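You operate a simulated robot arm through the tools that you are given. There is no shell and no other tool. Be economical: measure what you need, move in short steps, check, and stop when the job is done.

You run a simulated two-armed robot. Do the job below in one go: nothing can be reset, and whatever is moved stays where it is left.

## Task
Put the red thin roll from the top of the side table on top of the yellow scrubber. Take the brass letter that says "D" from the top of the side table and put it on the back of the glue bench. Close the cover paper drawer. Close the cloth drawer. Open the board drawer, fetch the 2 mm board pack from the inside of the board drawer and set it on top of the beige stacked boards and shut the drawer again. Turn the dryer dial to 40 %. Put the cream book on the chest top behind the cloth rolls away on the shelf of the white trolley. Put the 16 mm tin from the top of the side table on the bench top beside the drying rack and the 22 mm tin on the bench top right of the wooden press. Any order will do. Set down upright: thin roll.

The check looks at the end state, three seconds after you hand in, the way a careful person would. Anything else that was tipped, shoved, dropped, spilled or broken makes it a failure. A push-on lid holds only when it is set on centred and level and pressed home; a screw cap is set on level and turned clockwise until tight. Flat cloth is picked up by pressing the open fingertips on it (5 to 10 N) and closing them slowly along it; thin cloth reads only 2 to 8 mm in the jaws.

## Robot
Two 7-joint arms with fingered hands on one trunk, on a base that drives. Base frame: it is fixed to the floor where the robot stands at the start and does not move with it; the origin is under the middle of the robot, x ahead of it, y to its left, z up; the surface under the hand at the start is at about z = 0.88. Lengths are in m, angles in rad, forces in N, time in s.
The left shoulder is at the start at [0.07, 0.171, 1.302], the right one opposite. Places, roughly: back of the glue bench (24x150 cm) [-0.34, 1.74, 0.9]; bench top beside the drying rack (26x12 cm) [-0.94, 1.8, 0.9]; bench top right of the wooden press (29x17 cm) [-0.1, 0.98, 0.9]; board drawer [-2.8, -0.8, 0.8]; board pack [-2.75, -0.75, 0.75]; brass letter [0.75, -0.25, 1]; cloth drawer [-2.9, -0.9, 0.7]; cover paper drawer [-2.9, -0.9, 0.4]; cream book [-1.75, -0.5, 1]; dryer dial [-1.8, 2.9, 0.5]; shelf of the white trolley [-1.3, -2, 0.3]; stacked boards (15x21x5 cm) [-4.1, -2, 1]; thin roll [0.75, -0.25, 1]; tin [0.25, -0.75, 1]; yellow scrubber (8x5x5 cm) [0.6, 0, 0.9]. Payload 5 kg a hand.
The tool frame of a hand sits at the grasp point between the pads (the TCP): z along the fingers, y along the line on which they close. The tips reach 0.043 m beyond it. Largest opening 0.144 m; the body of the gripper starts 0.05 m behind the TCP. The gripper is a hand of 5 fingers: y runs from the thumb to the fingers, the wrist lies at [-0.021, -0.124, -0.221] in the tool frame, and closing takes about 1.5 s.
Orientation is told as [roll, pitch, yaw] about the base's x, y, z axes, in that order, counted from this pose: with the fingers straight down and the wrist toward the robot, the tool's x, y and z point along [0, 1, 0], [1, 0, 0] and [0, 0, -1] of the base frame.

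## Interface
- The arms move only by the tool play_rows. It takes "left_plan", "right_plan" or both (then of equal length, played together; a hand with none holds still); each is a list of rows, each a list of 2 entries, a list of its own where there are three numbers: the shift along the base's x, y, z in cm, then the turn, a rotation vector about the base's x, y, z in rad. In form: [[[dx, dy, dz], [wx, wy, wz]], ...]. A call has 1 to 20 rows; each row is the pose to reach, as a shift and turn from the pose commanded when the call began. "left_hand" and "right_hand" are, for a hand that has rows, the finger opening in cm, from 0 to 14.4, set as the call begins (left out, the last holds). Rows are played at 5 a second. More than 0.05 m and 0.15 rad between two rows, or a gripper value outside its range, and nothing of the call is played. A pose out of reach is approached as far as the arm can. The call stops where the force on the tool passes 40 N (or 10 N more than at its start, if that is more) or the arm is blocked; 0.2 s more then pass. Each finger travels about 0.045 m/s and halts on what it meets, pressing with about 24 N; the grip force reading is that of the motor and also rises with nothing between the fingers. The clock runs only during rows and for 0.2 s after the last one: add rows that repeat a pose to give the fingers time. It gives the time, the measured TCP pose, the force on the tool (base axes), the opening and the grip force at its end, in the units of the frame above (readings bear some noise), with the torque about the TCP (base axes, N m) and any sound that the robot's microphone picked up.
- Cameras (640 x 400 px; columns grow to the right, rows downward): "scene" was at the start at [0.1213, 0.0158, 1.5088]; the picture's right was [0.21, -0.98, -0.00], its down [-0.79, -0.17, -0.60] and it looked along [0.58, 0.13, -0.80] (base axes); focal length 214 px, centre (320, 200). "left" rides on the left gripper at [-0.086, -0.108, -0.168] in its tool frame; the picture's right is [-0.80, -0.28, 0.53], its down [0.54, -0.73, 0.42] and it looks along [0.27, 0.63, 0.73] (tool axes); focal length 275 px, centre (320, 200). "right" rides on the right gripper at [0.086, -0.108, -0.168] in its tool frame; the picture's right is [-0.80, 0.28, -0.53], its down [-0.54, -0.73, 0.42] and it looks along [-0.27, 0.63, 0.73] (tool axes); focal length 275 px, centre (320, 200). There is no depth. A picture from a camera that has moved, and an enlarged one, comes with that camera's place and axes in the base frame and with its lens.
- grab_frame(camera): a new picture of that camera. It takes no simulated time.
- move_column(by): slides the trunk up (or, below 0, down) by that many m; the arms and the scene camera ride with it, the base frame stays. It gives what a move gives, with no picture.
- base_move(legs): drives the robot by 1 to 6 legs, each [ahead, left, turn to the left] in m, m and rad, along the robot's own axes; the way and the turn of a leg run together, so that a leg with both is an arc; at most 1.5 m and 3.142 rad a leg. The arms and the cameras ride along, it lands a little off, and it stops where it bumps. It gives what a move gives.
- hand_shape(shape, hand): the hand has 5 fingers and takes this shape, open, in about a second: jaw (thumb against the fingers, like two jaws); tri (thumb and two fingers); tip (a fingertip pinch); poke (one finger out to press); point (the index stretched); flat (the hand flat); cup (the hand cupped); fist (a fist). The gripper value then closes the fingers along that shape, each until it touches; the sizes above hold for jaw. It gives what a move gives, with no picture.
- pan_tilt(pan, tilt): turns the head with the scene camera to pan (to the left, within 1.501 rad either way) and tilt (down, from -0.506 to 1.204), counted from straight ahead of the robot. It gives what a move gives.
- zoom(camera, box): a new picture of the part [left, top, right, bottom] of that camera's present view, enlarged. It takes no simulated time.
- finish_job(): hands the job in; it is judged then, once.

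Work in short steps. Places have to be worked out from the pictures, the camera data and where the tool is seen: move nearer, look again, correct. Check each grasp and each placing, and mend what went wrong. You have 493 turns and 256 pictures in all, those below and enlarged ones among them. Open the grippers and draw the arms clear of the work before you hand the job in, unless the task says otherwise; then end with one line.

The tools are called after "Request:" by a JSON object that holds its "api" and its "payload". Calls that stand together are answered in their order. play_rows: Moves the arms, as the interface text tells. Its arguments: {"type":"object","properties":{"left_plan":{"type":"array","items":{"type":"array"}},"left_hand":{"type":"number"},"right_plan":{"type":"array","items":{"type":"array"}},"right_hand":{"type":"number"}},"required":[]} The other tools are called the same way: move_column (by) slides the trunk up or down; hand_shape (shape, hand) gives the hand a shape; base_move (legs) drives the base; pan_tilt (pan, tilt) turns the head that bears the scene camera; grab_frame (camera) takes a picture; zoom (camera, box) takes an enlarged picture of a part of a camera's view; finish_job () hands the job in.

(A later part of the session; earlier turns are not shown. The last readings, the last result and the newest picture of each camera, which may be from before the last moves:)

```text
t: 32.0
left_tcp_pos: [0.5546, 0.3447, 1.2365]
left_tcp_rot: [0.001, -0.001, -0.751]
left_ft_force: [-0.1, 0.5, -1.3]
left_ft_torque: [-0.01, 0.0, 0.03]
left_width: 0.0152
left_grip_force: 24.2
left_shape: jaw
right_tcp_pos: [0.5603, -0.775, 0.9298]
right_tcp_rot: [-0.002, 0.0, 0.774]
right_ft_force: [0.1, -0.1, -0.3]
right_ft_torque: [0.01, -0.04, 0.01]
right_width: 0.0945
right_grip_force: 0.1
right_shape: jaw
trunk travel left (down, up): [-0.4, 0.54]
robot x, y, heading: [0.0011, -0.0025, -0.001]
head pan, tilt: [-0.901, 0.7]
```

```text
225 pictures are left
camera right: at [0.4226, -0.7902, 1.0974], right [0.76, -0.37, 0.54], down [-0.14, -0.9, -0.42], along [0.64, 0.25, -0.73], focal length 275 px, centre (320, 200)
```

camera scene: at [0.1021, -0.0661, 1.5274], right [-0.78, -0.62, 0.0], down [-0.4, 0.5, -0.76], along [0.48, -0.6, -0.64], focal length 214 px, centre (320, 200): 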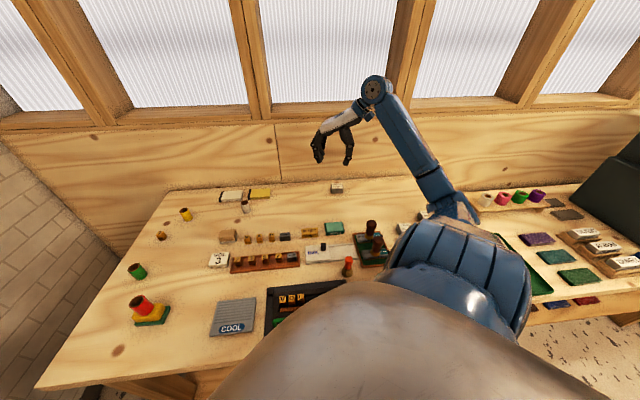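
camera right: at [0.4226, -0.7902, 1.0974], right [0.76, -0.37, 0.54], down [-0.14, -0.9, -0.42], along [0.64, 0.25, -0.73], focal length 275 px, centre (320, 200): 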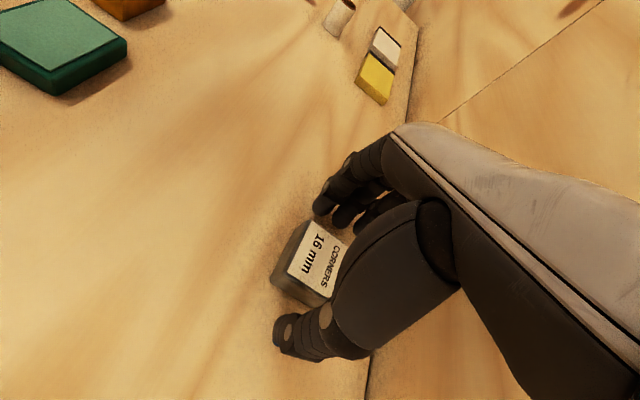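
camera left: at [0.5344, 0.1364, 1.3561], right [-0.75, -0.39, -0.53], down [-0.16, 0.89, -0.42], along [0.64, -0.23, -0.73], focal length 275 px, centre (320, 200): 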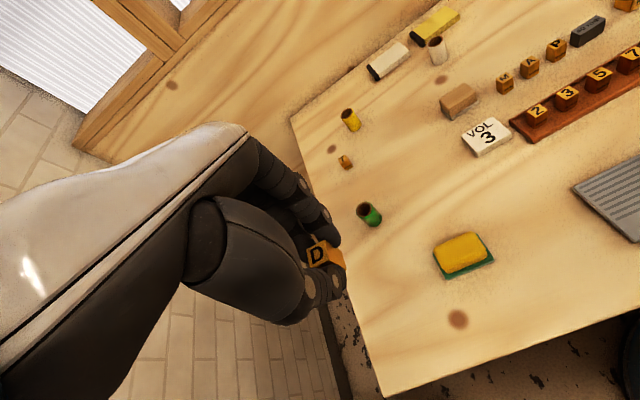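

Tin lies between fingers. Close on it.

Request:
{"api": "play_rows", "payload": {"right_plan": [[[0, 0, 0], [0, 0, 0]], [[0, 0, 0], [0, 0, 0]], [[0, 0, 0], [0, 0, 0]], [[0, 0, 0], [0, 0, 0]], [[0, 0, 0], [0, 0, 0]], [[0, 0, 0], [0, 0, 0]]], "right_hand": 3.5}}

Request:
{"api": "play_rows", "payload": {"right_plan": [[[0, 0, 2], [0, 0, 0]], [[0, 0, 5], [0, 0, 0]], [[0, 0, 9], [0, 0, 0]], [[0, 0, 13], [0, 0, 0]], [[-1, 0, 17], [0, 0, 0]], [[-3, 0, 20], [0, 0, 0]], [[-6, 0, 22], [0, 0, 0]]]}}

Request:
{"api": "grab_frame", "payload": {"camera": "right"}}

```text
t: 33.4
left_tcp_pos: [0.5537, 0.3449, 1.2355]
left_tcp_rot: [0.0, -0.001, -0.75]
left_ft_force: [-0.6, -0.4, -0.6]
left_ft_torque: [-0.01, 0.01, 0.02]
left_width: 0.0149
left_grip_force: 24.0
left_shape: jaw
right_tcp_pos: [0.5612, -0.7755, 0.9291]
right_tcp_rot: [0.0, 0.0, 0.774]
right_ft_force: [-0.6, -0.3, 1.2]
right_ft_torque: [-0.01, 0.01, -0.01]
right_width: 0.0527
right_grip_force: 24.2
right_shape: jaw
trunk travel left (down, up): [-0.4, 0.54]
robot x, y, heading: [-0.0009, 0.0039, 0.003]
head pan, tilt: [-0.901, 0.7]
```

```text
t: 35.0
left_tcp_pos: [0.5524, 0.3457, 1.2373]
left_tcp_rot: [0.001, -0.001, -0.75]
left_ft_force: [-1.5, 0.3, -0.7]
left_ft_torque: [-0.01, -0.02, 0.0]
left_width: 0.0149
left_grip_force: 23.9
left_shape: jaw
right_tcp_pos: [0.4996, -0.775, 1.1507]
right_tcp_rot: [0.001, 0.0, 0.774]
right_ft_force: [-0.3, 0.0, -0.9]
right_ft_torque: [-0.02, 0.0, -0.01]
right_width: 0.0529
right_grip_force: 24.0
right_shape: jaw
trunk travel left (down, up): [-0.4, 0.54]
robot x, y, heading: [-0.0009, 0.0004, -0.006]
head pan, tilt: [-0.901, 0.7]
```

```text
224 pictures are left
camera right: at [0.3608, -0.79, 1.3193], right [0.76, -0.37, 0.53], down [-0.14, -0.9, -0.42], along [0.64, 0.25, -0.73], focal length 275 px, centre (320, 200)
```

right: 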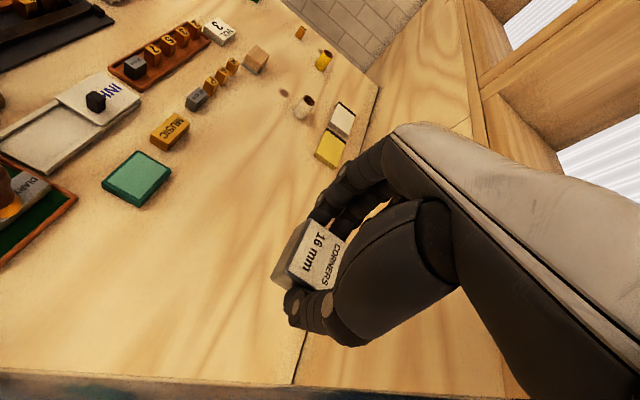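

Both held. Look left to survey the glue bench before driving.

Request:
{"api": "pan_tilt", "payload": {"pan": 1.4, "tilt": 0.45}}

Request:
{"api": "grab_frame", "payload": {"camera": "scene"}}

```text
t: 37.1
left_tcp_pos: [0.5544, 0.3446, 1.2364]
left_tcp_rot: [0.001, 0.0, -0.749]
left_ft_force: [0.2, 0.2, -1.7]
left_ft_torque: [0.0, 0.01, 0.01]
left_width: 0.0151
left_grip_force: 23.9
left_shape: jaw
right_tcp_pos: [0.4999, -0.7752, 1.1509]
right_tcp_rot: [0.0, 0.001, 0.774]
right_ft_force: [-0.4, 0.5, -1.1]
right_ft_torque: [-0.02, 0.02, -0.02]
right_width: 0.0527
right_grip_force: 23.8
right_shape: jaw
trunk travel left (down, up): [-0.4, 0.54]
robot x, y, heading: [0.0012, 0.0041, -0.003]
head pan, tilt: [1.4, 0.45]
```

```text
223 pictures are left
camera scene: at [0.0651, 0.0908, 1.5495], right [0.99, -0.17, 0.0], down [-0.07, -0.43, -0.9], along [0.15, 0.89, -0.44], focal length 214 px, centre (320, 200)
```

scene: 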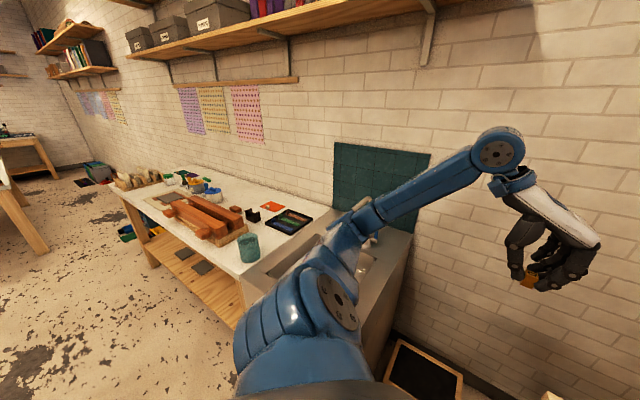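

Zoom in on the bench to see free spots.

Request:
{"api": "zoom", "payload": {"camera": "scene", "box": [110, 150, 350, 300]}}

```text
2.67 times, centred on (230, 225) of scene
camera zoom: at [0.0651, 0.0908, 1.5495], right [0.99, -0.17, 0.0], down [-0.07, -0.43, -0.9], along [0.15, 0.89, -0.44], focal length 572 px, centre (560, 133)
```

zoom: 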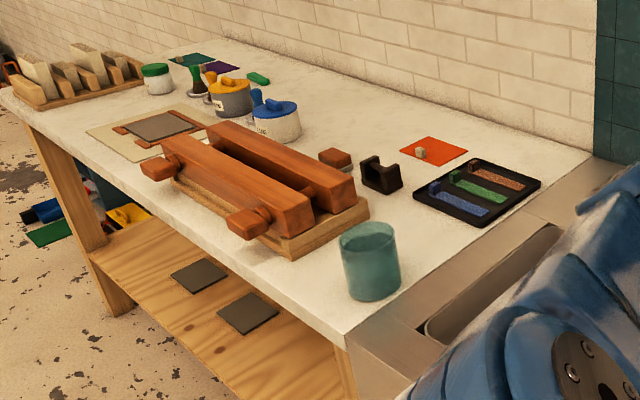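

Bench runs diagonally (normal heading ≈0.83 rad). I back away from the table, then turn to face the bench.

Request:
{"api": "base_move", "payload": {"legs": [[-0.7, 0, 0], [0, 0, 0.826]]}}

Request:
{"api": "pan_tilt", "payload": {"pan": 0.0, "tilt": 0.55}}

Request:
{"api": "grab_frame", "payload": {"camera": "scene"}}

```text
t: 43.2
left_tcp_pos: [-0.5935, 0.6364, 1.2356]
left_tcp_rot: [0.0, 0.0, 0.086]
left_ft_force: [0.3, -0.3, -1.3]
left_ft_torque: [0.01, -0.01, 0.0]
left_width: 0.015
left_grip_force: 23.7
left_shape: jaw
right_tcp_pos: [0.2016, -0.1542, 1.1513]
right_tcp_rot: [0.0, -0.001, 1.612]
right_ft_force: [0.3, -0.8, -1.5]
right_ft_torque: [0.01, -0.03, -0.01]
right_width: 0.0527
right_grip_force: 24.4
right_shape: jaw
trunk travel left (down, up): [-0.4, 0.54]
robot x, y, heading: [-0.7067, -0.007, 0.833]
head pan, tilt: [1.4, 0.45]
```

```text
t: 44.7
left_tcp_pos: [-0.5932, 0.6362, 1.2357]
left_tcp_rot: [0.0, 0.0, 0.087]
left_ft_force: [-0.2, -0.6, -1.2]
left_ft_torque: [-0.01, -0.02, -0.05]
left_width: 0.015
left_grip_force: 24.0
left_shape: jaw
right_tcp_pos: [0.2029, -0.1542, 1.1502]
right_tcp_rot: [0.0, -0.002, 1.612]
right_ft_force: [0.7, -0.6, -1.0]
right_ft_torque: [0.04, 0.0, -0.01]
right_width: 0.0526
right_grip_force: 24.3
right_shape: jaw
trunk travel left (down, up): [-0.4, 0.54]
robot x, y, heading: [-0.7091, -0.0032, 0.835]
head pan, tilt: [0.0, 0.55]
```

```text
221 pictures are left
camera scene: at [-0.6153, 0.0993, 1.5405], right [0.74, -0.67, 0.0], down [-0.35, -0.39, -0.85], along [0.57, 0.63, -0.52], focal length 214 px, centre (320, 200)
```

scene: 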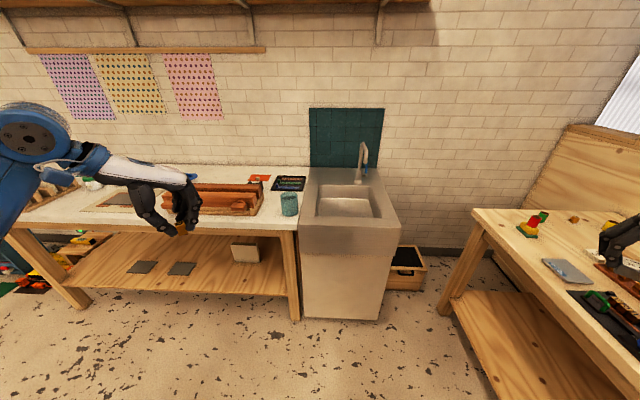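

Facing the bench squarely. Drive left and ahead toward the bench, then look down at it.

Request:
{"api": "base_move", "payload": {"legs": [[0.25, 0.55, 0], [0.22, 0, 0]]}}

Request:
{"api": "pan_tilt", "payload": {"pan": 0.0, "tilt": 0.75}}

Request:
{"api": "grab_frame", "payload": {"camera": "scene"}}

```text
t: 49.4
left_tcp_pos: [-0.6819, 1.3495, 1.2363]
left_tcp_rot: [0.0, 0.0, 0.083]
left_ft_force: [-0.6, -0.2, -1.5]
left_ft_torque: [-0.02, 0.01, 0.01]
left_width: 0.0153
left_grip_force: 23.6
left_shape: jaw
right_tcp_pos: [0.1097, 0.5564, 1.1512]
right_tcp_rot: [-0.001, -0.001, 1.61]
right_ft_force: [-0.9, 0.3, -1.6]
right_ft_torque: [0.0, 0.04, 0.01]
right_width: 0.0524
right_grip_force: 23.9
right_shape: jaw
trunk travel left (down, up): [-0.4, 0.54]
robot x, y, heading: [-0.7983, 0.7046, 0.839]
head pan, tilt: [0.0, 0.55]
```

```text
t: 50.1
left_tcp_pos: [-0.6804, 1.3501, 1.236]
left_tcp_rot: [0.0, 0.0, 0.085]
left_ft_force: [-0.6, -0.3, -1.3]
left_ft_torque: [-0.01, 0.02, 0.0]
left_width: 0.0151
left_grip_force: 24.0
left_shape: jaw
right_tcp_pos: [0.1121, 0.556, 1.1507]
right_tcp_rot: [0.001, 0.0, 1.61]
right_ft_force: [-0.2, 0.1, -1.1]
right_ft_torque: [0.01, 0.02, -0.02]
right_width: 0.0527
right_grip_force: 23.7
right_shape: jaw
trunk travel left (down, up): [-0.4, 0.54]
robot x, y, heading: [-0.7951, 0.7059, 0.835]
head pan, tilt: [0.0, 0.75]
```

```text
220 pictures are left
camera scene: at [-0.7098, 0.8074, 1.523], right [0.74, -0.67, 0.0], down [-0.46, -0.51, -0.73], along [0.49, 0.54, -0.68], focal length 214 px, centre (320, 200)
```

scene: 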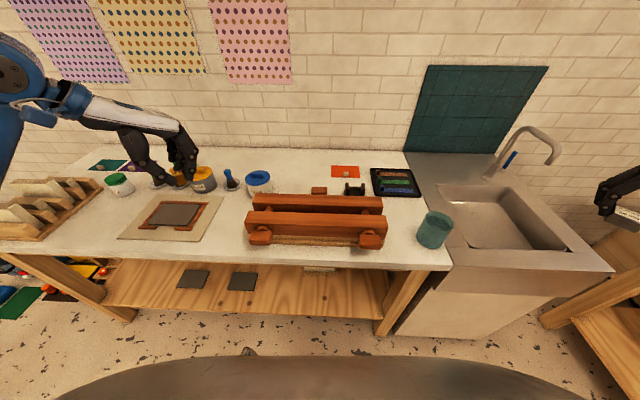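

The bench front edge is ~0.51 m from the robot axis. I move ahead 0.2 m; the D goes to the free spot near (-0.16,1.57).

Request:
{"api": "base_move", "payload": {"legs": [[0.2, 0, 0]]}}

Request:
{"api": "grab_frame", "payload": {"camera": "scene"}}

Request:
{"api": "grab_frame", "payload": {"camera": "left"}}

```text
t: 51.7
left_tcp_pos: [-0.5531, 1.4887, 1.2355]
left_tcp_rot: [0.0, -0.001, 0.079]
left_ft_force: [0.0, 0.9, -1.7]
left_ft_torque: [-0.07, 0.03, 0.0]
left_width: 0.0152
left_grip_force: 24.1
left_shape: jaw
right_tcp_pos: [0.234, 0.6888, 1.1536]
right_tcp_rot: [0.002, 0.008, 1.605]
right_ft_force: [-8.7, -15.4, 3.8]
right_ft_torque: [0.26, -0.29, -0.5]
right_width: 0.0528
right_grip_force: 23.8
right_shape: jaw
trunk travel left (down, up): [-0.4, 0.54]
robot x, y, heading: [-0.6723, 0.8439, 0.829]
head pan, tilt: [0.0, 0.75]
stopped in leg 1: the force on the tool passed its limit at 48 N (the readings are from after the stop); the commanded pose is now the measured one
```

```text
219 pictures are left
camera scene: at [-0.5854, 0.9459, 1.5232], right [0.74, -0.68, 0.0], down [-0.46, -0.5, -0.73], along [0.49, 0.54, -0.68], focal length 214 px, centre (320, 200)
```

scene: 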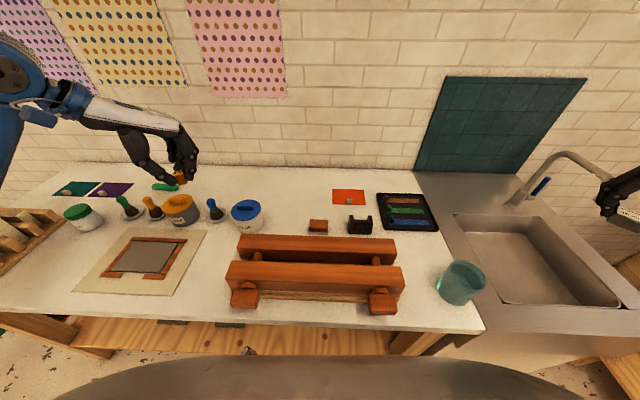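

```text
218 pictures are left
camera left: at [-0.6572, 1.394, 1.403], right [-0.22, -0.82, -0.53], down [-0.77, 0.48, -0.42], along [0.6, 0.32, -0.73], focal length 275 px, centre (320, 200)
```

left: 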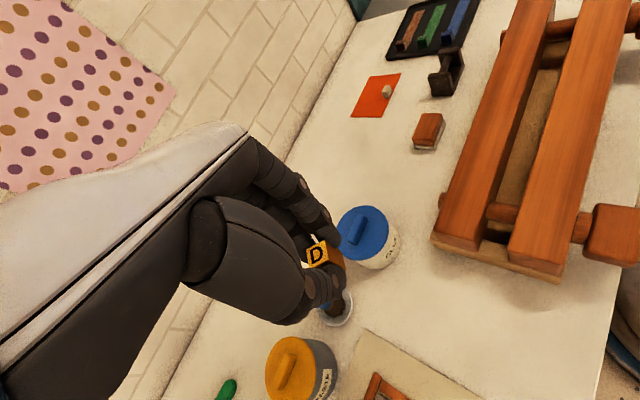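

The right hand touched something (faucet, likely). Draw it back and up and look.

Request:
{"api": "play_rows", "payload": {"right_plan": [[[-1, -2, 0], [0, 0, 0]], [[-3, -5, 0], [0, 0, 0]], [[-5, -8, 2], [0, 0, 0]], [[-8, -10, 5], [0, 0, 0]], [[-8, -10, 5], [0, 0, 0]]]}}

Request:
{"api": "grab_frame", "payload": {"camera": "right"}}

Request:
{"api": "pan_tilt", "payload": {"pan": -0.7, "tilt": 0.6}}

Request:
{"api": "grab_frame", "payload": {"camera": "scene"}}

```text
t: 52.9
left_tcp_pos: [-0.5538, 1.4895, 1.2361]
left_tcp_rot: [0.0, 0.002, 0.081]
left_ft_force: [0.2, -0.2, -0.9]
left_ft_torque: [0.0, 0.0, -0.01]
left_width: 0.015
left_grip_force: 24.0
left_shape: jaw
right_tcp_pos: [0.1545, 0.5935, 1.1999]
right_tcp_rot: [0.004, 0.003, 1.61]
right_ft_force: [0.4, 1.1, -1.2]
right_ft_torque: [0.02, 0.04, 0.01]
right_width: 0.0526
right_grip_force: 24.4
right_shape: jaw
trunk travel left (down, up): [-0.4, 0.54]
robot x, y, heading: [-0.6716, 0.8472, 0.835]
head pan, tilt: [0.0, 0.75]
```

```text
217 pictures are left
camera right: at [0.0737, 0.4824, 1.3688], right [0.79, 0.32, 0.53], down [0.57, -0.71, -0.42], along [0.24, 0.63, -0.74], focal length 275 px, centre (320, 200)
```

right: 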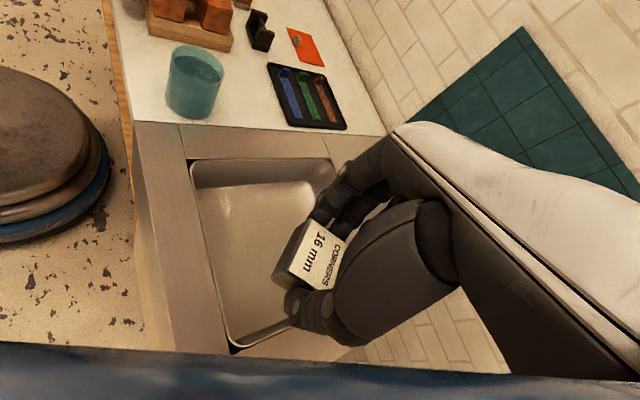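

```text
t: 54.0
left_tcp_pos: [-0.5535, 1.488, 1.2367]
left_tcp_rot: [-0.001, 0.001, 0.082]
left_ft_force: [0.6, 0.3, -1.3]
left_ft_torque: [0.0, -0.02, -0.03]
left_width: 0.015
left_grip_force: 24.1
left_shape: jaw
right_tcp_pos: [0.1553, 0.593, 1.1999]
right_tcp_rot: [0.005, 0.006, 1.608]
right_ft_force: [-0.1, 0.2, -2.2]
right_ft_torque: [-0.02, -0.02, 0.01]
right_width: 0.0529
right_grip_force: 23.6
right_shape: jaw
trunk travel left (down, up): [-0.4, 0.54]
robot x, y, heading: [-0.6697, 0.8453, 0.831]
head pan, tilt: [-0.7, 0.6]
```

```text
216 pictures are left
camera scene: at [-0.5519, 0.8965, 1.5359], right [0.13, -0.99, 0.0], down [-0.56, -0.08, -0.82], along [0.82, 0.11, -0.57], focal length 214 px, centre (320, 200)
```

scene: 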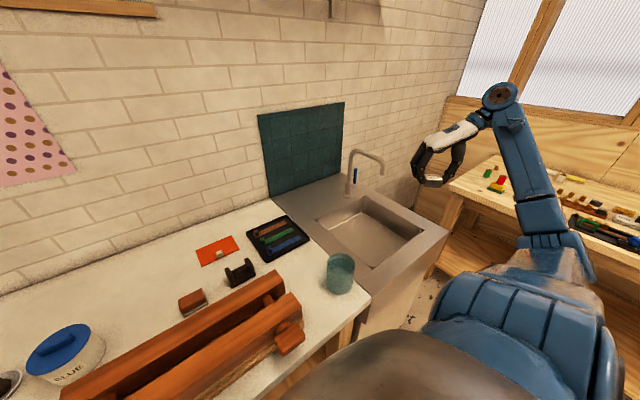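

No harm visible; the tin is still held. Now move the left hand with D over the free place behind the press, (-0.18,1.56).

Request:
{"api": "play_rows", "payload": {"left_plan": [[[4.5, 1, 0], [0, 0, 0]], [[9, 2, 0], [0, 0, 0]], [[13.5, 3, 0], [0, 0, 0]], [[18, 4, 0], [0, 0, 0]], [[22.5, 5, 0], [0, 0, 0]], [[27, 6, 0], [0, 0, 0]], [[31.5, 6.5, 0], [0, 0, 0]], [[36, 7, -1], [0, 0, 0]], [[37.2, 7.2, -5], [0, 0, 0]], [[37.2, 7.2, -10], [0, 0, 0]], [[37.2, 7.2, -15], [0, 0, 0]], [[37.2, 7.2, -20], [0, 0, 0]], [[37.2, 7.2, -20], [0, 0, 0]]]}}

Request:
{"api": "grab_frame", "payload": {"camera": "left"}}

Request:
{"api": "pan_tilt", "payload": {"pan": 0.0, "tilt": 0.7}}

Request:
{"api": "grab_frame", "payload": {"camera": "scene"}}

```text
t: 56.8
left_tcp_pos: [-0.1812, 1.5599, 1.0389]
left_tcp_rot: [0.002, 0.002, 0.083]
left_ft_force: [-0.1, 0.3, -1.7]
left_ft_torque: [0.01, 0.0, 0.04]
left_width: 0.0152
left_grip_force: 23.9
left_shape: jaw
right_tcp_pos: [0.1553, 0.5934, 1.2005]
right_tcp_rot: [0.006, 0.002, 1.609]
right_ft_force: [-0.4, 0.3, -1.9]
right_ft_torque: [0.04, -0.02, 0.01]
right_width: 0.0526
right_grip_force: 24.8
right_shape: jaw
trunk travel left (down, up): [-0.4, 0.54]
robot x, y, heading: [-0.6683, 0.8441, 0.836]
head pan, tilt: [-0.7, 0.6]
```

```text
215 pictures are left
camera left: at [-0.2847, 1.4661, 1.2044], right [-0.22, -0.82, -0.53], down [-0.77, 0.48, -0.42], along [0.6, 0.32, -0.73], focal length 275 px, centre (320, 200)
```

left: 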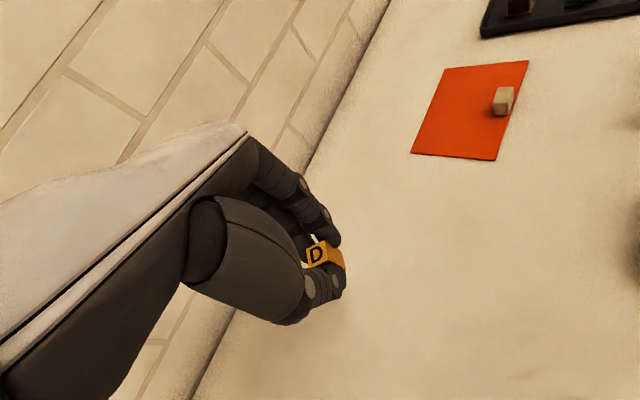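

```text
t: 57.8
left_tcp_pos: [-0.1815, 1.5615, 1.0371]
left_tcp_rot: [0.0, 0.003, 0.082]
left_ft_force: [0.5, 1.2, -1.2]
left_ft_torque: [0.01, -0.01, -0.01]
left_width: 0.0153
left_grip_force: 23.7
left_shape: jaw
right_tcp_pos: [0.1554, 0.5933, 1.1995]
right_tcp_rot: [0.002, 0.004, 1.611]
right_ft_force: [0.2, -0.7, -1.2]
right_ft_torque: [-0.03, 0.01, -0.01]
right_width: 0.0529
right_grip_force: 24.2
right_shape: jaw
trunk travel left (down, up): [-0.4, 0.54]
robot x, y, heading: [-0.6711, 0.8473, 0.833]
head pan, tilt: [0.0, 0.7]
```

```text
214 pictures are left
camera scene: at [-0.5821, 0.9472, 1.5273], right [0.74, -0.67, 0.0], down [-0.43, -0.48, -0.76], along [0.52, 0.57, -0.64], focal length 214 px, centre (320, 200)
```

scene: 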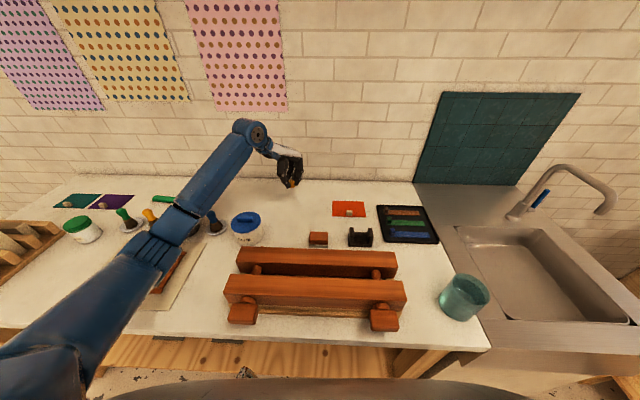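

Spot is free. Lower D until contact.

Request:
{"api": "play_rows", "payload": {"left_plan": [[[0, 0, -4], [0, 0, 0]], [[0, 0, -8], [0, 0, 0]], [[0, 0, -9], [0, 0, 0]], [[0, 0, -10], [0, 0, 0]], [[0, 0, -10.4], [0, 0, 0]], [[0, 0, -10.8], [0, 0, 0]]]}}

Request:
{"api": "grab_frame", "payload": {"camera": "left"}}

```text
t: 59.0
left_tcp_pos: [-0.1791, 1.5605, 0.9451]
left_tcp_rot: [0.006, -0.017, 0.081]
left_ft_force: [-3.9, -1.9, 21.5]
left_ft_torque: [-0.18, 0.14, -0.05]
left_width: 0.0162
left_grip_force: 24.3
left_shape: jaw
right_tcp_pos: [0.155, 0.5918, 1.1997]
right_tcp_rot: [0.004, 0.004, 1.611]
right_ft_force: [0.4, 0.6, -1.6]
right_ft_torque: [-0.02, 0.0, 0.01]
right_width: 0.053
right_grip_force: 24.3
right_shape: jaw
trunk travel left (down, up): [-0.4, 0.54]
robot x, y, heading: [-0.6762, 0.8511, 0.833]
head pan, tilt: [0.0, 0.7]
stopped in row 6 (left hand): the force on the tool passed its limit at 43 N (the readings are from after the stop); the commanded pose is now the measured one
```

```text
213 pictures are left
camera left: at [-0.2847, 1.465, 1.1096], right [-0.21, -0.81, -0.54], down [-0.76, 0.48, -0.43], along [0.61, 0.32, -0.72], focal length 275 px, centre (320, 200)
```

left: 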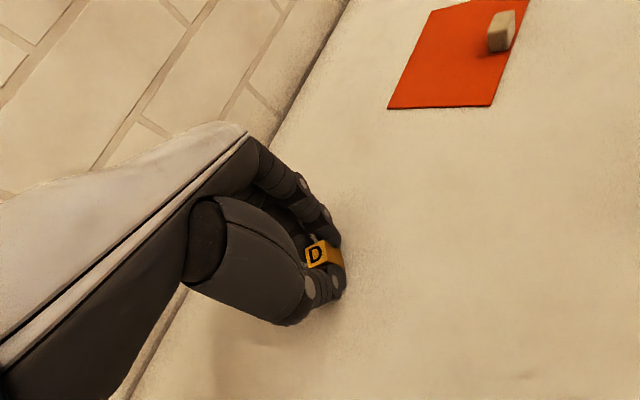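

Contact: bench top is ≈0.90. Ease up slightly and open.

Request:
{"api": "play_rows", "payload": {"left_plan": [[[0, 0, 0.4], [0, 0, 0]], [[0, 0, 0.4], [0, 0, 0]]]}}

Request:
{"api": "play_rows", "payload": {"left_plan": [[[0, 0, 0], [0, 0, 0]], [[0, 0, 0], [0, 0, 0]], [[0, 0, 0], [0, 0, 0]], [[0, 0, 0], [0, 0, 0]], [[0, 0, 0.5], [0, 0, 0]], [[0, 0, 3], [0, 0, 0]], [[0, 0, 7], [0, 0, 0]], [[0, 0, 11.5], [0, 0, 0]], [[0, 0, 16], [0, 0, 0]]], "left_hand": 5.5}}

Request:
{"api": "grab_frame", "payload": {"camera": "left"}}

```text
t: 59.6
left_tcp_pos: [-0.1789, 1.5601, 0.9457]
left_tcp_rot: [0.007, -0.012, 0.082]
left_ft_force: [1.1, 1.2, 12.9]
left_ft_torque: [0.05, -0.17, 0.04]
left_width: 0.0163
left_grip_force: 24.1
left_shape: jaw
right_tcp_pos: [0.1547, 0.5924, 1.2]
right_tcp_rot: [0.001, 0.004, 1.609]
right_ft_force: [0.4, 0.6, -1.0]
right_ft_torque: [-0.01, 0.0, -0.01]
right_width: 0.0526
right_grip_force: 24.2
right_shape: jaw
trunk travel left (down, up): [-0.4, 0.54]
robot x, y, heading: [-0.6723, 0.8451, 0.837]
head pan, tilt: [0.0, 0.7]
```

```text
t: 61.6
left_tcp_pos: [-0.1812, 1.5594, 1.1039]
left_tcp_rot: [0.005, -0.008, 0.081]
left_ft_force: [-0.6, -0.8, -0.3]
left_ft_torque: [0.03, -0.04, 0.01]
left_width: 0.0549
left_grip_force: 0.0
left_shape: jaw
right_tcp_pos: [0.1548, 0.5932, 1.2008]
right_tcp_rot: [0.005, 0.003, 1.607]
right_ft_force: [0.0, -0.5, -1.4]
right_ft_torque: [0.04, -0.03, -0.02]
right_width: 0.0526
right_grip_force: 23.7
right_shape: jaw
trunk travel left (down, up): [-0.4, 0.54]
robot x, y, heading: [-0.6706, 0.8478, 0.835]
head pan, tilt: [0.0, 0.7]
```

```text
212 pictures are left
camera left: at [-0.285, 1.4642, 1.2688], right [-0.21, -0.81, -0.54], down [-0.76, 0.48, -0.43], along [0.61, 0.32, -0.72], focal length 275 px, centre (320, 200)
```

left: 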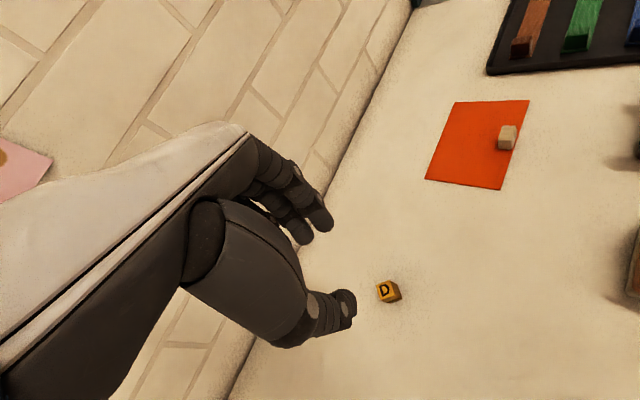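

D sits flat at the back of the bench. Retract the left hand, then drive left along the bench for the 16 mm tin.

Request:
{"api": "play_rows", "payload": {"left_plan": [[[0, 0, 5], [0, 0, 0]], [[-4, -2, 7], [0, 0, 0]], [[-8, -3, 9], [0, 0, 0]], [[-12, -4, 11], [0, 0, 0]], [[-16, -6, 13], [0, 0, 0]], [[-20, -8, 14], [0, 0, 0]], [[-24, -10, 15], [0, 0, 0]], [[-28, -12, 15], [0, 0, 0]], [[-32, -14, 15], [0, 0, 0]], [[-35, -16, 15], [0, 0, 0]]]}}

Request:
{"api": "base_move", "payload": {"legs": [[-0.1, 0.0, 0], [0, 0.95, 0]]}}

Request:
{"api": "grab_frame", "payload": {"camera": "scene"}}

```text
t: 63.8
left_tcp_pos: [-0.5304, 1.3999, 1.2532]
left_tcp_rot: [0.005, -0.013, 0.079]
left_ft_force: [0.0, -0.8, 0.2]
left_ft_torque: [0.04, -0.01, 0.0]
left_width: 0.0551
left_grip_force: 0.1
left_shape: jaw
right_tcp_pos: [0.1511, 0.5908, 1.201]
right_tcp_rot: [0.003, 0.003, 1.607]
right_ft_force: [0.3, -0.1, -1.0]
right_ft_torque: [0.05, -0.03, 0.02]
right_width: 0.0525
right_grip_force: 24.0
right_shape: jaw
trunk travel left (down, up): [-0.4, 0.54]
robot x, y, heading: [-0.6699, 0.8445, 0.829]
head pan, tilt: [0.0, 0.7]
```

```text
t: 69.5
left_tcp_pos: [-1.2983, 1.9629, 1.2529]
left_tcp_rot: [0.004, -0.01, 0.085]
left_ft_force: [-0.1, -0.1, 0.4]
left_ft_torque: [0.0, -0.01, 0.02]
left_width: 0.0553
left_grip_force: 0.0
left_shape: jaw
right_tcp_pos: [-0.612, 1.1568, 1.2007]
right_tcp_rot: [0.004, 0.004, 1.613]
right_ft_force: [1.4, -0.7, -1.0]
right_ft_torque: [-0.02, -0.05, 0.0]
right_width: 0.0528
right_grip_force: 24.3
right_shape: jaw
trunk travel left (down, up): [-0.4, 0.54]
robot x, y, heading: [-1.4426, 1.4072, 0.838]
head pan, tilt: [0.0, 0.7]
```

```text
211 pictures are left
camera scene: at [-1.3504, 1.5084, 1.5273], right [0.74, -0.67, 0.0], down [-0.43, -0.48, -0.76], along [0.51, 0.57, -0.64], focal length 214 px, centre (320, 200)
```

scene: 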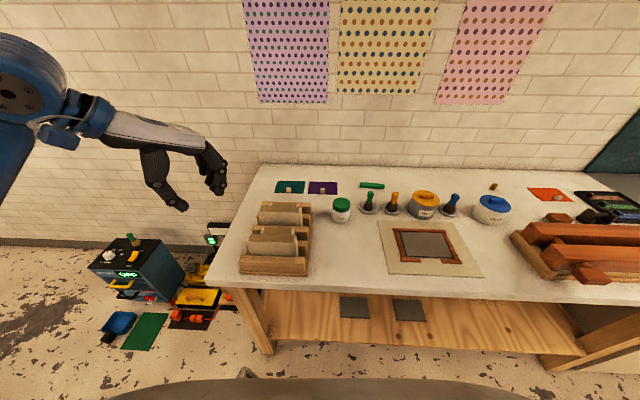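

The free patch right of the drying rack is at about (-0.95,1.795). Bring the tin over it.

Request:
{"api": "play_rows", "payload": {"right_plan": [[[-2, 4.2, 0], [0, 0, 0]], [[-4, 8.4, 0], [0, 0, 0]], [[-6, 12.6, 0], [0, 0, 0]], [[-8, 16.8, 0], [0, 0, 0]], [[-10, 21, 0], [0, 0, 0]], [[-12, 25.2, 0], [0, 0, 0]], [[-14, 29.4, 0], [0, 0, 0]], [[-16, 33.6, 0], [0, 0, 0]], [[-18, 37.8, 0], [0, 0, 0]], [[-20, 42, 0], [0, 0, 0]], [[-22.5, 46, 0], [0, 0, 0]], [[-25, 50, 0], [0, 0, 0]], [[-27.5, 54, 0], [0, 0, 0]], [[-30, 58, 0], [0, 0, 0]], [[-32, 61, -3], [0, 0, 0]], [[-33.6, 63.8, -6], [0, 0, 0]], [[-33.6, 63.8, -10], [0, 0, 0]], [[-33.6, 63.8, -14], [0, 0, 0]], [[-33.6, 63.8, -14], [0, 0, 0]]]}}

Request:
{"api": "grab_frame", "payload": {"camera": "right"}}

Request:
{"api": "grab_frame", "payload": {"camera": "scene"}}

```text
t: 73.5
left_tcp_pos: [-1.2995, 1.9649, 1.253]
left_tcp_rot: [0.003, -0.01, 0.085]
left_ft_force: [-0.2, -0.5, 0.2]
left_ft_torque: [0.02, -0.01, 0.01]
left_width: 0.0552
left_grip_force: 0.1
left_shape: jaw
right_tcp_pos: [-0.9509, 1.794, 1.0598]
right_tcp_rot: [0.003, 0.005, 1.614]
right_ft_force: [0.0, -0.5, -2.1]
right_ft_torque: [-0.01, 0.01, -0.02]
right_width: 0.0528
right_grip_force: 24.1
right_shape: jaw
trunk travel left (down, up): [-0.4, 0.54]
robot x, y, heading: [-1.4419, 1.407, 0.837]
head pan, tilt: [0.0, 0.7]
```

```text
210 pictures are left
camera right: at [-1.0325, 1.6813, 1.2284], right [0.79, 0.32, 0.53], down [0.57, -0.7, -0.42], along [0.24, 0.63, -0.74], focal length 275 px, centre (320, 200)
```

right: 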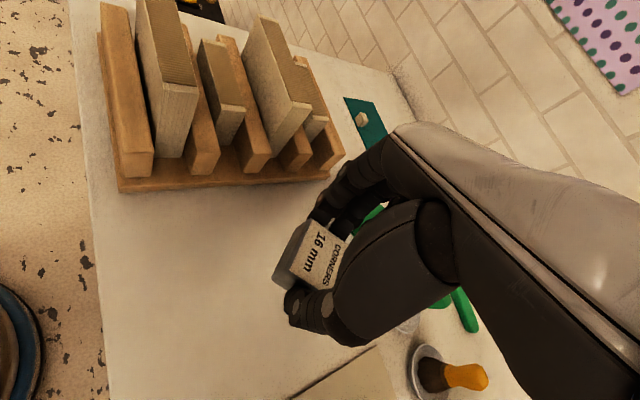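

```text
209 pictures are left
camera scene: at [-1.3513, 1.5097, 1.5273], right [0.74, -0.67, 0.0], down [-0.43, -0.48, -0.76], along [0.51, 0.57, -0.64], focal length 214 px, centre (320, 200)
```

scene: 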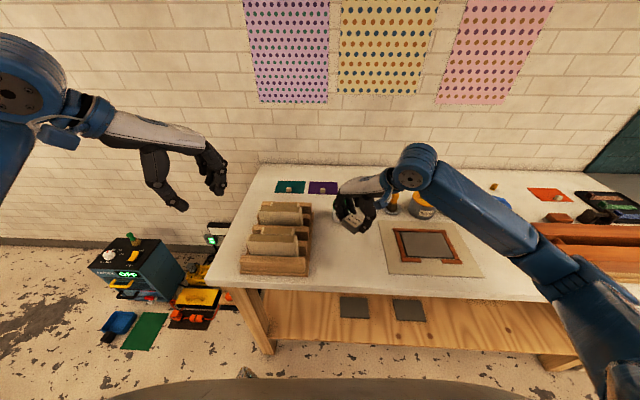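

Clear of rack and jars. Lower to contact (expected TCP ≈0.949).

Request:
{"api": "play_rows", "payload": {"right_plan": [[[0, 0, -4], [0, 0, 0]], [[0, 0, -8], [0, 0, 0]], [[0, 0, -10], [0, 0, 0]], [[0, 0, -10.5], [0, 0, 0]], [[0, 0, -10.9], [0, 0, 0]], [[0, 0, -10.9], [0, 0, 0]]]}}

```text
t: 74.9
left_tcp_pos: [-1.2983, 1.9645, 1.2528]
left_tcp_rot: [0.001, -0.011, 0.085]
left_ft_force: [-0.3, 0.1, 0.1]
left_ft_torque: [0.0, -0.01, -0.02]
left_width: 0.055
left_grip_force: 0.1
left_shape: jaw
right_tcp_pos: [-0.9495, 1.7935, 0.953]
right_tcp_rot: [0.003, 0.005, 1.61]
right_ft_force: [0.0, 0.3, -1.2]
right_ft_torque: [0.02, 0.0, 0.04]
right_width: 0.0527
right_grip_force: 24.6
right_shape: jaw
trunk travel left (down, up): [-0.4, 0.54]
robot x, y, heading: [-1.4388, 1.415, 0.84]
head pan, tilt: [0.0, 0.7]
```

Request:
{"api": "play_rows", "payload": {"right_plan": [[[0, 0, -0.2], [0, 0, 0]], [[0, 0, -0.4], [0, 0, 0]], [[0, 0, -0.6], [0, 0, 0]], [[0, 0, -0.6], [0, 0, 0]]]}}

```text
t: 75.9
left_tcp_pos: [-1.2997, 1.9632, 1.2542]
left_tcp_rot: [0.005, -0.012, 0.086]
left_ft_force: [0.7, -0.2, -0.1]
left_ft_torque: [0.06, -0.01, -0.05]
left_width: 0.0549
left_grip_force: 0.1
left_shape: jaw
right_tcp_pos: [-0.9494, 1.7955, 0.9474]
right_tcp_rot: [-0.001, 0.0, 1.611]
right_ft_force: [0.2, -2.0, 23.0]
right_ft_torque: [0.09, -0.05, -0.03]
right_width: 0.0537
right_grip_force: 24.4
right_shape: jaw
trunk travel left (down, up): [-0.4, 0.54]
robot x, y, heading: [-1.4374, 1.4092, 0.836]
head pan, tilt: [0.0, 0.7]
```

Contact. Open to 8.5 cm and rise.

Request:
{"api": "play_rows", "payload": {"right_plan": [[[0, 0, 0.3], [0, 0, 0]], [[0, 0, 0.3], [0, 0, 0]], [[0, 0, 0.3], [0, 0, 0]], [[0, 0, 0.3], [0, 0, 0]], [[0, 0, 0.3], [0, 0, 0]], [[0, 0, 3], [0, 0, 0]], [[0, 0, 7], [0, 0, 0]], [[0, 0, 11.5], [0, 0, 0]], [[0, 0, 16], [0, 0, 0]], [[0, 0, 20.5], [0, 0, 0]]], "right_hand": 8.5}}

Request:
{"api": "grab_frame", "payload": {"camera": "right"}}

Request:
{"api": "pan_tilt", "payload": {"pan": 0.6, "tilt": 0.5}}

Request:
{"api": "grab_frame", "payload": {"camera": "scene"}}

```text
t: 78.1
left_tcp_pos: [-1.3002, 1.9636, 1.2523]
left_tcp_rot: [0.004, -0.013, 0.086]
left_ft_force: [0.0, 0.2, -1.0]
left_ft_torque: [-0.01, -0.01, 0.0]
left_width: 0.0551
left_grip_force: 0.1
left_shape: jaw
right_tcp_pos: [-0.9489, 1.7923, 1.1493]
right_tcp_rot: [0.004, 0.006, 1.611]
right_ft_force: [0.5, 0.0, -0.1]
right_ft_torque: [0.03, 0.0, 0.02]
right_width: 0.0845
right_grip_force: 0.0
right_shape: jaw
trunk travel left (down, up): [-0.4, 0.54]
robot x, y, heading: [-1.441, 1.4087, 0.834]
head pan, tilt: [0.0, 0.7]
```

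```text
208 pictures are left
camera right: at [-1.0304, 1.6821, 1.3183], right [0.79, 0.32, 0.53], down [0.57, -0.71, -0.42], along [0.24, 0.63, -0.74], focal length 275 px, centre (320, 200)
```

right: 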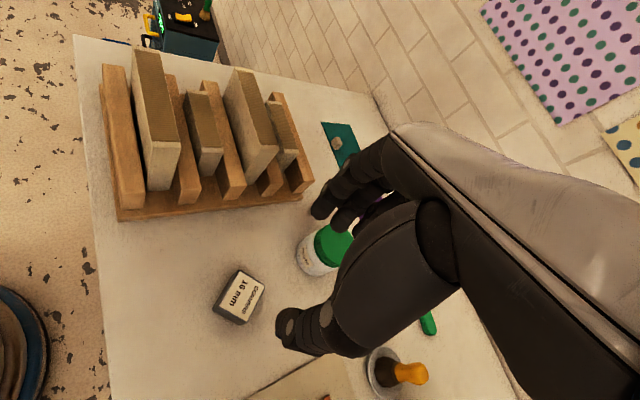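

```text
t: 79.1
left_tcp_pos: [-1.2991, 1.9642, 1.2533]
left_tcp_rot: [0.003, -0.009, 0.087]
left_ft_force: [-1.1, 0.4, -0.1]
left_ft_torque: [-0.01, 0.02, 0.03]
left_width: 0.055
left_grip_force: 0.2
left_shape: jaw
right_tcp_pos: [-0.9477, 1.7925, 1.1496]
right_tcp_rot: [0.004, 0.003, 1.614]
right_ft_force: [0.6, 0.3, 0.2]
right_ft_torque: [0.01, 0.0, -0.06]
right_width: 0.0845
right_grip_force: 0.1
right_shape: jaw
trunk travel left (down, up): [-0.4, 0.54]
robot x, y, heading: [-1.4416, 1.4049, 0.836]
head pan, tilt: [0.6, 0.499]
```

```text
207 pictures are left
camera scene: at [-1.3956, 1.5362, 1.545], right [0.99, -0.14, 0.0], down [-0.07, -0.47, -0.88], along [0.12, 0.87, -0.48], focal length 214 px, centre (320, 200)
```

scene: 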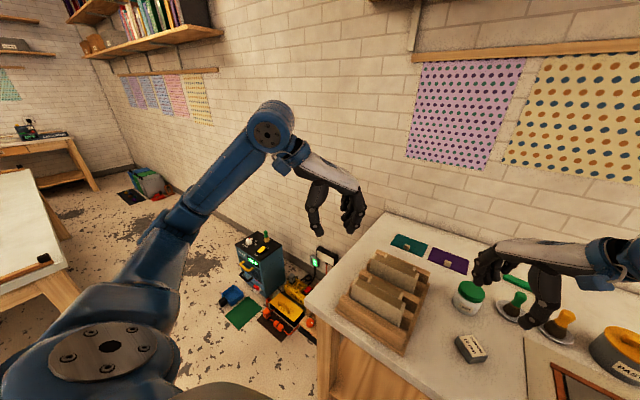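

The 16 mm tin is placed. Next the dryer nearby: zoom in on it.

Request:
{"api": "zoom", "payload": {"camera": "scene", "box": [200, 215, 330, 335]}}

```text
3.33 times, centred on (265, 275) of scene
camera zoom: at [-1.3956, 1.5362, 1.545], right [0.99, -0.14, 0.0], down [-0.07, -0.47, -0.88], along [0.12, 0.87, -0.48], focal length 715 px, centre (503, -50)
```

zoom: 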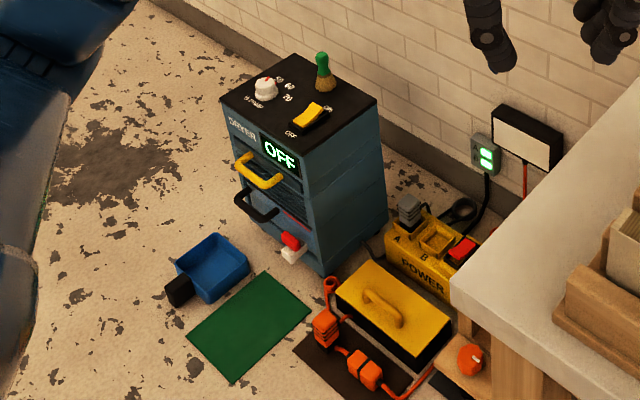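

Dryer is beyond the bench end with clutter on the floor in front; I'll stand clear of it to the right and use the left hand. First raise/retract the right hand, then drive left.

Request:
{"api": "play_rows", "payload": {"right_plan": [[[0, 0, 4], [0, 0, 0]], [[0, 0, 8], [0, 0, 0]], [[1, -4, 10], [0, 0, 0]], [[2, -8, 12], [0, 0, 0]], [[3, -12, 14], [0, 0, 0]], [[4, -16, 16], [0, 0, 0]], [[4.5, -20, 18], [0, 0, 0]], [[5, -24, 20], [0, 0, 0]], [[5, -24, 20], [0, 0, 0]]]}}

Request:
{"api": "base_move", "payload": {"legs": [[0, 0.7, 0], [0.15, 0, 0.28]]}}

Request:
{"api": "pan_tilt", "payload": {"pan": 0.35, "tilt": 0.85}}

Request:
{"api": "grab_frame", "payload": {"camera": "scene"}}

```text
t: 81.1
left_tcp_pos: [-1.2987, 1.9634, 1.2517]
left_tcp_rot: [0.004, -0.01, 0.085]
left_ft_force: [0.0, -0.7, -0.1]
left_ft_torque: [-0.03, 0.0, 0.0]
left_width: 0.0547
left_grip_force: 0.0
left_shape: jaw
right_tcp_pos: [-0.8985, 1.5543, 1.3488]
right_tcp_rot: [0.004, 0.005, 1.612]
right_ft_force: [-0.3, 0.1, -0.5]
right_ft_torque: [-0.02, -0.04, 0.03]
right_width: 0.0847
right_grip_force: 0.1
right_shape: jaw
trunk travel left (down, up): [-0.4, 0.54]
robot x, y, heading: [-1.4411, 1.4078, 0.834]
head pan, tilt: [0.6, 0.499]
```

```text
t: 85.9
left_tcp_pos: [-1.8902, 2.5678, 1.255]
left_tcp_rot: [0.006, -0.012, 0.366]
left_ft_force: [-0.5, -0.7, -0.3]
left_ft_torque: [0.05, 0.01, 0.01]
left_width: 0.0549
left_grip_force: 0.1
left_shape: jaw
right_tcp_pos: [-1.3938, 2.2865, 1.3513]
right_tcp_rot: [0.002, 0.003, 1.893]
right_ft_force: [0.3, 0.2, 0.4]
right_ft_torque: [0.03, -0.03, 0.02]
right_width: 0.0846
right_grip_force: 0.1
right_shape: jaw
trunk travel left (down, up): [-0.4, 0.54]
robot x, y, heading: [-1.8744, 1.9948, 1.116]
head pan, tilt: [0.6, 0.499]
```

```text
t: 86.7
left_tcp_pos: [-1.8893, 2.5709, 1.2535]
left_tcp_rot: [0.003, -0.011, 0.366]
left_ft_force: [-0.3, 0.3, -0.4]
left_ft_torque: [0.03, 0.0, -0.02]
left_width: 0.0549
left_grip_force: 0.1
left_shape: jaw
right_tcp_pos: [-1.3925, 2.2874, 1.35]
right_tcp_rot: [0.001, 0.006, 1.891]
right_ft_force: [-0.4, 0.9, -0.3]
right_ft_torque: [0.0, -0.01, 0.04]
right_width: 0.0848
right_grip_force: 0.0
right_shape: jaw
trunk travel left (down, up): [-0.4, 0.54]
robot x, y, heading: [-1.8748, 2.0, 1.116]
head pan, tilt: [0.351, 0.85]
```

```text
205 pictures are left
camera scene: at [-1.8428, 2.1213, 1.5151], right [0.99, -0.1, 0.0], down [-0.08, -0.75, -0.66], along [0.07, 0.66, -0.75], focal length 214 px, centre (320, 200)
```

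scene: 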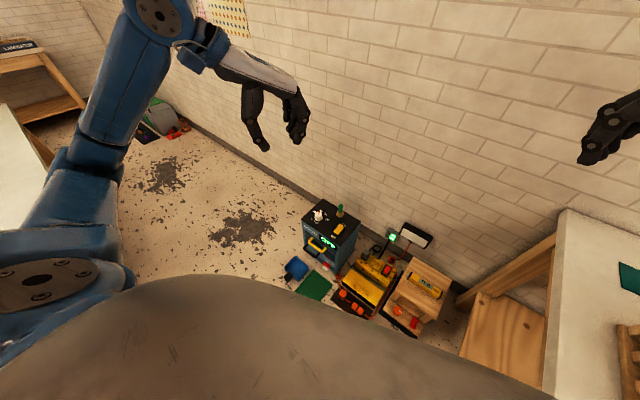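

Request:
{"api": "zoom", "payload": {"camera": "scene", "box": [285, 190, 385, 260]}}

```text
5.71 times, centred on (335, 225) of scene
camera zoom: at [-1.8428, 2.1213, 1.5151], right [0.99, -0.1, 0.0], down [-0.08, -0.75, -0.66], along [0.07, 0.66, -0.75], focal length 1226 px, centre (234, 57)
```

zoom: 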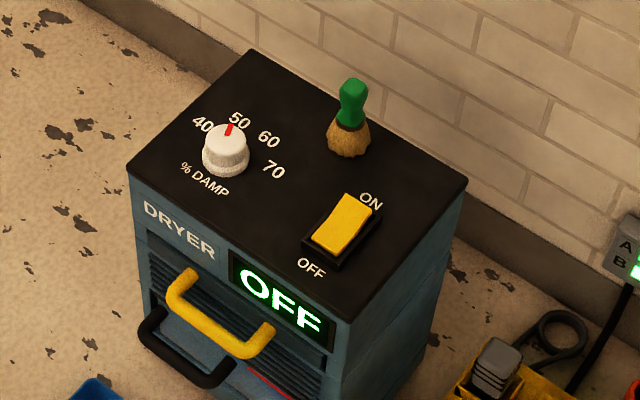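

Dial points at 50; 40 is ~45° counterclockwise (seen from above). Knob at about (-1.766,2.926), z≈0.45. Lower the trunk.

Request:
{"api": "move_column", "payload": {"by": -0.38}}

Request:
{"api": "grab_frame", "payload": {"camera": "scene"}}

Request:
{"api": "grab_frame", "payload": {"camera": "left"}}

```text
t: 89.3
left_tcp_pos: [-1.8262, 2.6103, 0.9745]
left_tcp_rot: [0.085, 0.01, 0.517]
left_ft_force: [3.7, -3.2, -2.3]
left_ft_torque: [0.17, 0.37, 0.03]
left_width: 0.055
left_grip_force: 0.1
left_shape: jaw
right_tcp_pos: [-1.3457, 2.3676, 1.1763]
right_tcp_rot: [-0.091, -0.159, 1.991]
right_ft_force: [13.5, 2.0, -4.0]
right_ft_torque: [-0.17, 1.23, 0.1]
right_width: 0.085
right_grip_force: 0.1
right_shape: jaw
trunk travel left (down, up): [-0.118, 0.822]
robot x, y, heading: [-1.7804, 2.0509, 1.19]
head pan, tilt: [0.351, 0.85]
stopped: the arm was blocked; the commanded pose is now the measured one
```

```text
203 pictures are left
camera scene: at [-1.8553, 2.2126, 1.2386], right [1.0, -0.03, 0.08], down [0.03, -0.77, -0.64], along [0.08, 0.64, -0.77], focal length 214 px, centre (320, 200)
```

scene: 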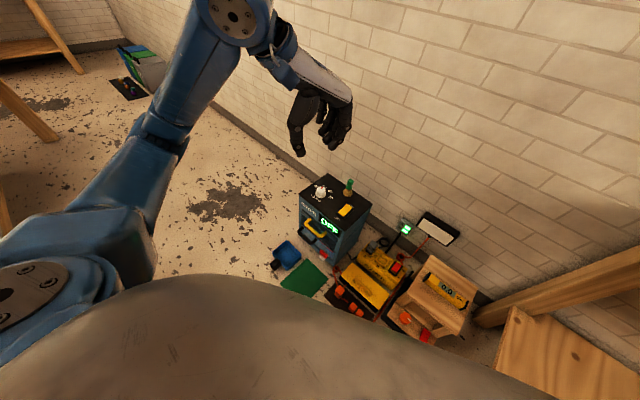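

```text
202 pictures are left
camera left: at [-1.8717, 2.4709, 1.1348], right [0.12, -0.79, -0.6], down [-0.92, 0.14, -0.37], along [0.38, 0.59, -0.71], focal length 275 px, centre (320, 200)
```

left: 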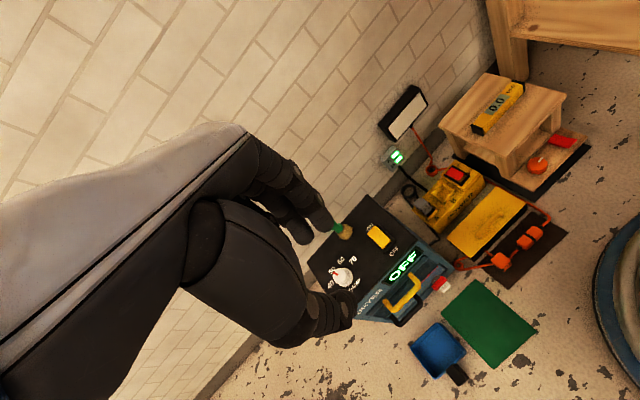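

The trunk got blocked and the robot tilted—an elbow rests on something. Raise it back at once.

Request:
{"api": "move_column", "payload": {"by": 0.28}}

Request:
{"api": "pan_tilt", "payload": {"pan": -0.9, "tilt": 0.8}}

Request:
{"api": "grab_frame", "payload": {"camera": "scene"}}

Request:
{"api": "pan_tilt", "payload": {"pan": 1.2, "tilt": 0.8}}

Request:
{"api": "grab_frame", "payload": {"camera": "scene"}}

```text
t: 89.6
left_tcp_pos: [-1.727, 2.5818, 0.9934]
left_tcp_rot: [0.16, 0.069, 0.516]
left_ft_force: [9.1, -7.3, 4.1]
left_ft_torque: [0.58, 0.83, -0.24]
left_width: 0.055
left_grip_force: 0.1
left_shape: jaw
right_tcp_pos: [-1.2396, 2.3671, 1.1917]
right_tcp_rot: [-0.128, -0.254, 2.007]
right_ft_force: [21.3, -1.9, -6.9]
right_ft_torque: [0.21, 1.99, 0.22]
right_width: 0.0846
right_grip_force: 0.1
right_shape: jaw
trunk travel left (down, up): [-0.123, 0.817]
robot x, y, heading: [-1.771, 2.0666, 1.218]
head pan, tilt: [0.351, 0.85]
stopped: the arm was blocked; the commanded pose is now the measured one
```

```text
t: 91.1
left_tcp_pos: [-1.7547, 2.5827, 0.9893]
left_tcp_rot: [0.114, 0.046, 0.486]
left_ft_force: [-0.2, 0.0, -0.6]
left_ft_torque: [0.01, 0.02, -0.01]
left_width: 0.0552
left_grip_force: 0.1
left_shape: jaw
right_tcp_pos: [-1.274, 2.3441, 1.166]
right_tcp_rot: [-0.08, -0.181, 1.967]
right_ft_force: [-0.8, -0.3, 0.4]
right_ft_torque: [0.02, -0.01, 0.03]
right_width: 0.0852
right_grip_force: 0.1
right_shape: jaw
trunk travel left (down, up): [-0.123, 0.817]
robot x, y, heading: [-1.7751, 2.0563, 1.179]
head pan, tilt: [-0.901, 0.799]
```

```text
201 pictures are left
camera scene: at [-1.7206, 2.1342, 1.2543], right [0.28, -0.96, 0.02], down [-0.66, -0.21, -0.72], along [0.69, 0.19, -0.7], focal length 214 px, centre (320, 200)
```

scene: 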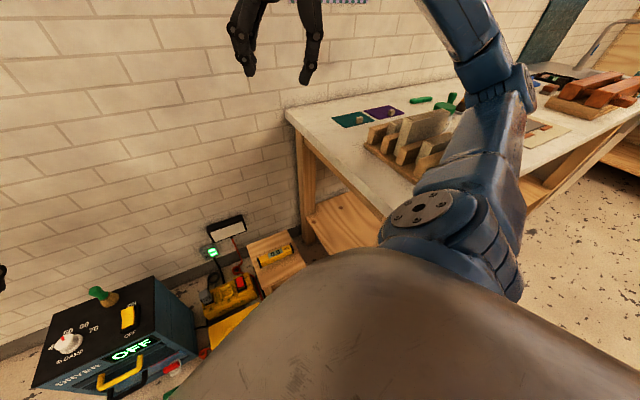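

```text
t: 93.1
left_tcp_pos: [-1.7571, 2.5809, 0.9895]
left_tcp_rot: [0.114, 0.045, 0.481]
left_ft_force: [1.1, -0.1, -0.5]
left_ft_torque: [0.05, 0.01, -0.01]
left_width: 0.0554
left_grip_force: 0.1
left_shape: jaw
right_tcp_pos: [-1.2754, 2.3437, 1.1659]
right_tcp_rot: [-0.078, -0.181, 1.966]
right_ft_force: [-0.2, -0.5, 1.1]
right_ft_torque: [0.02, 0.0, 0.0]
right_width: 0.0853
right_grip_force: 0.0
right_shape: jaw
trunk travel left (down, up): [-0.123, 0.817]
robot x, y, heading: [-1.7757, 2.0504, 1.173]
head pan, tilt: [1.201, 0.799]
```

```text
200 pictures are left
camera scene: at [-1.8598, 2.1672, 1.2478], right [0.69, 0.72, 0.02], down [0.54, -0.5, -0.67], along [-0.48, 0.47, -0.74], focal length 214 px, centre (320, 200)
```

scene: 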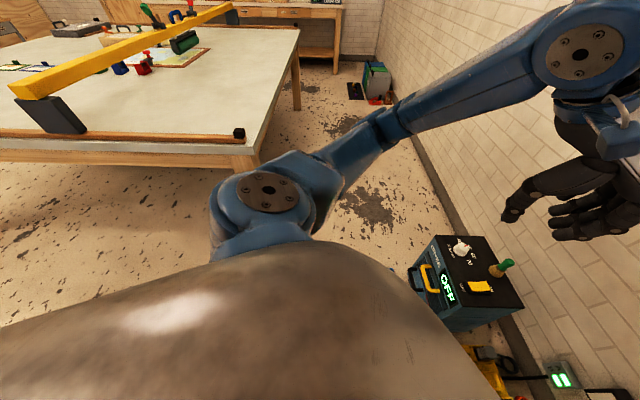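

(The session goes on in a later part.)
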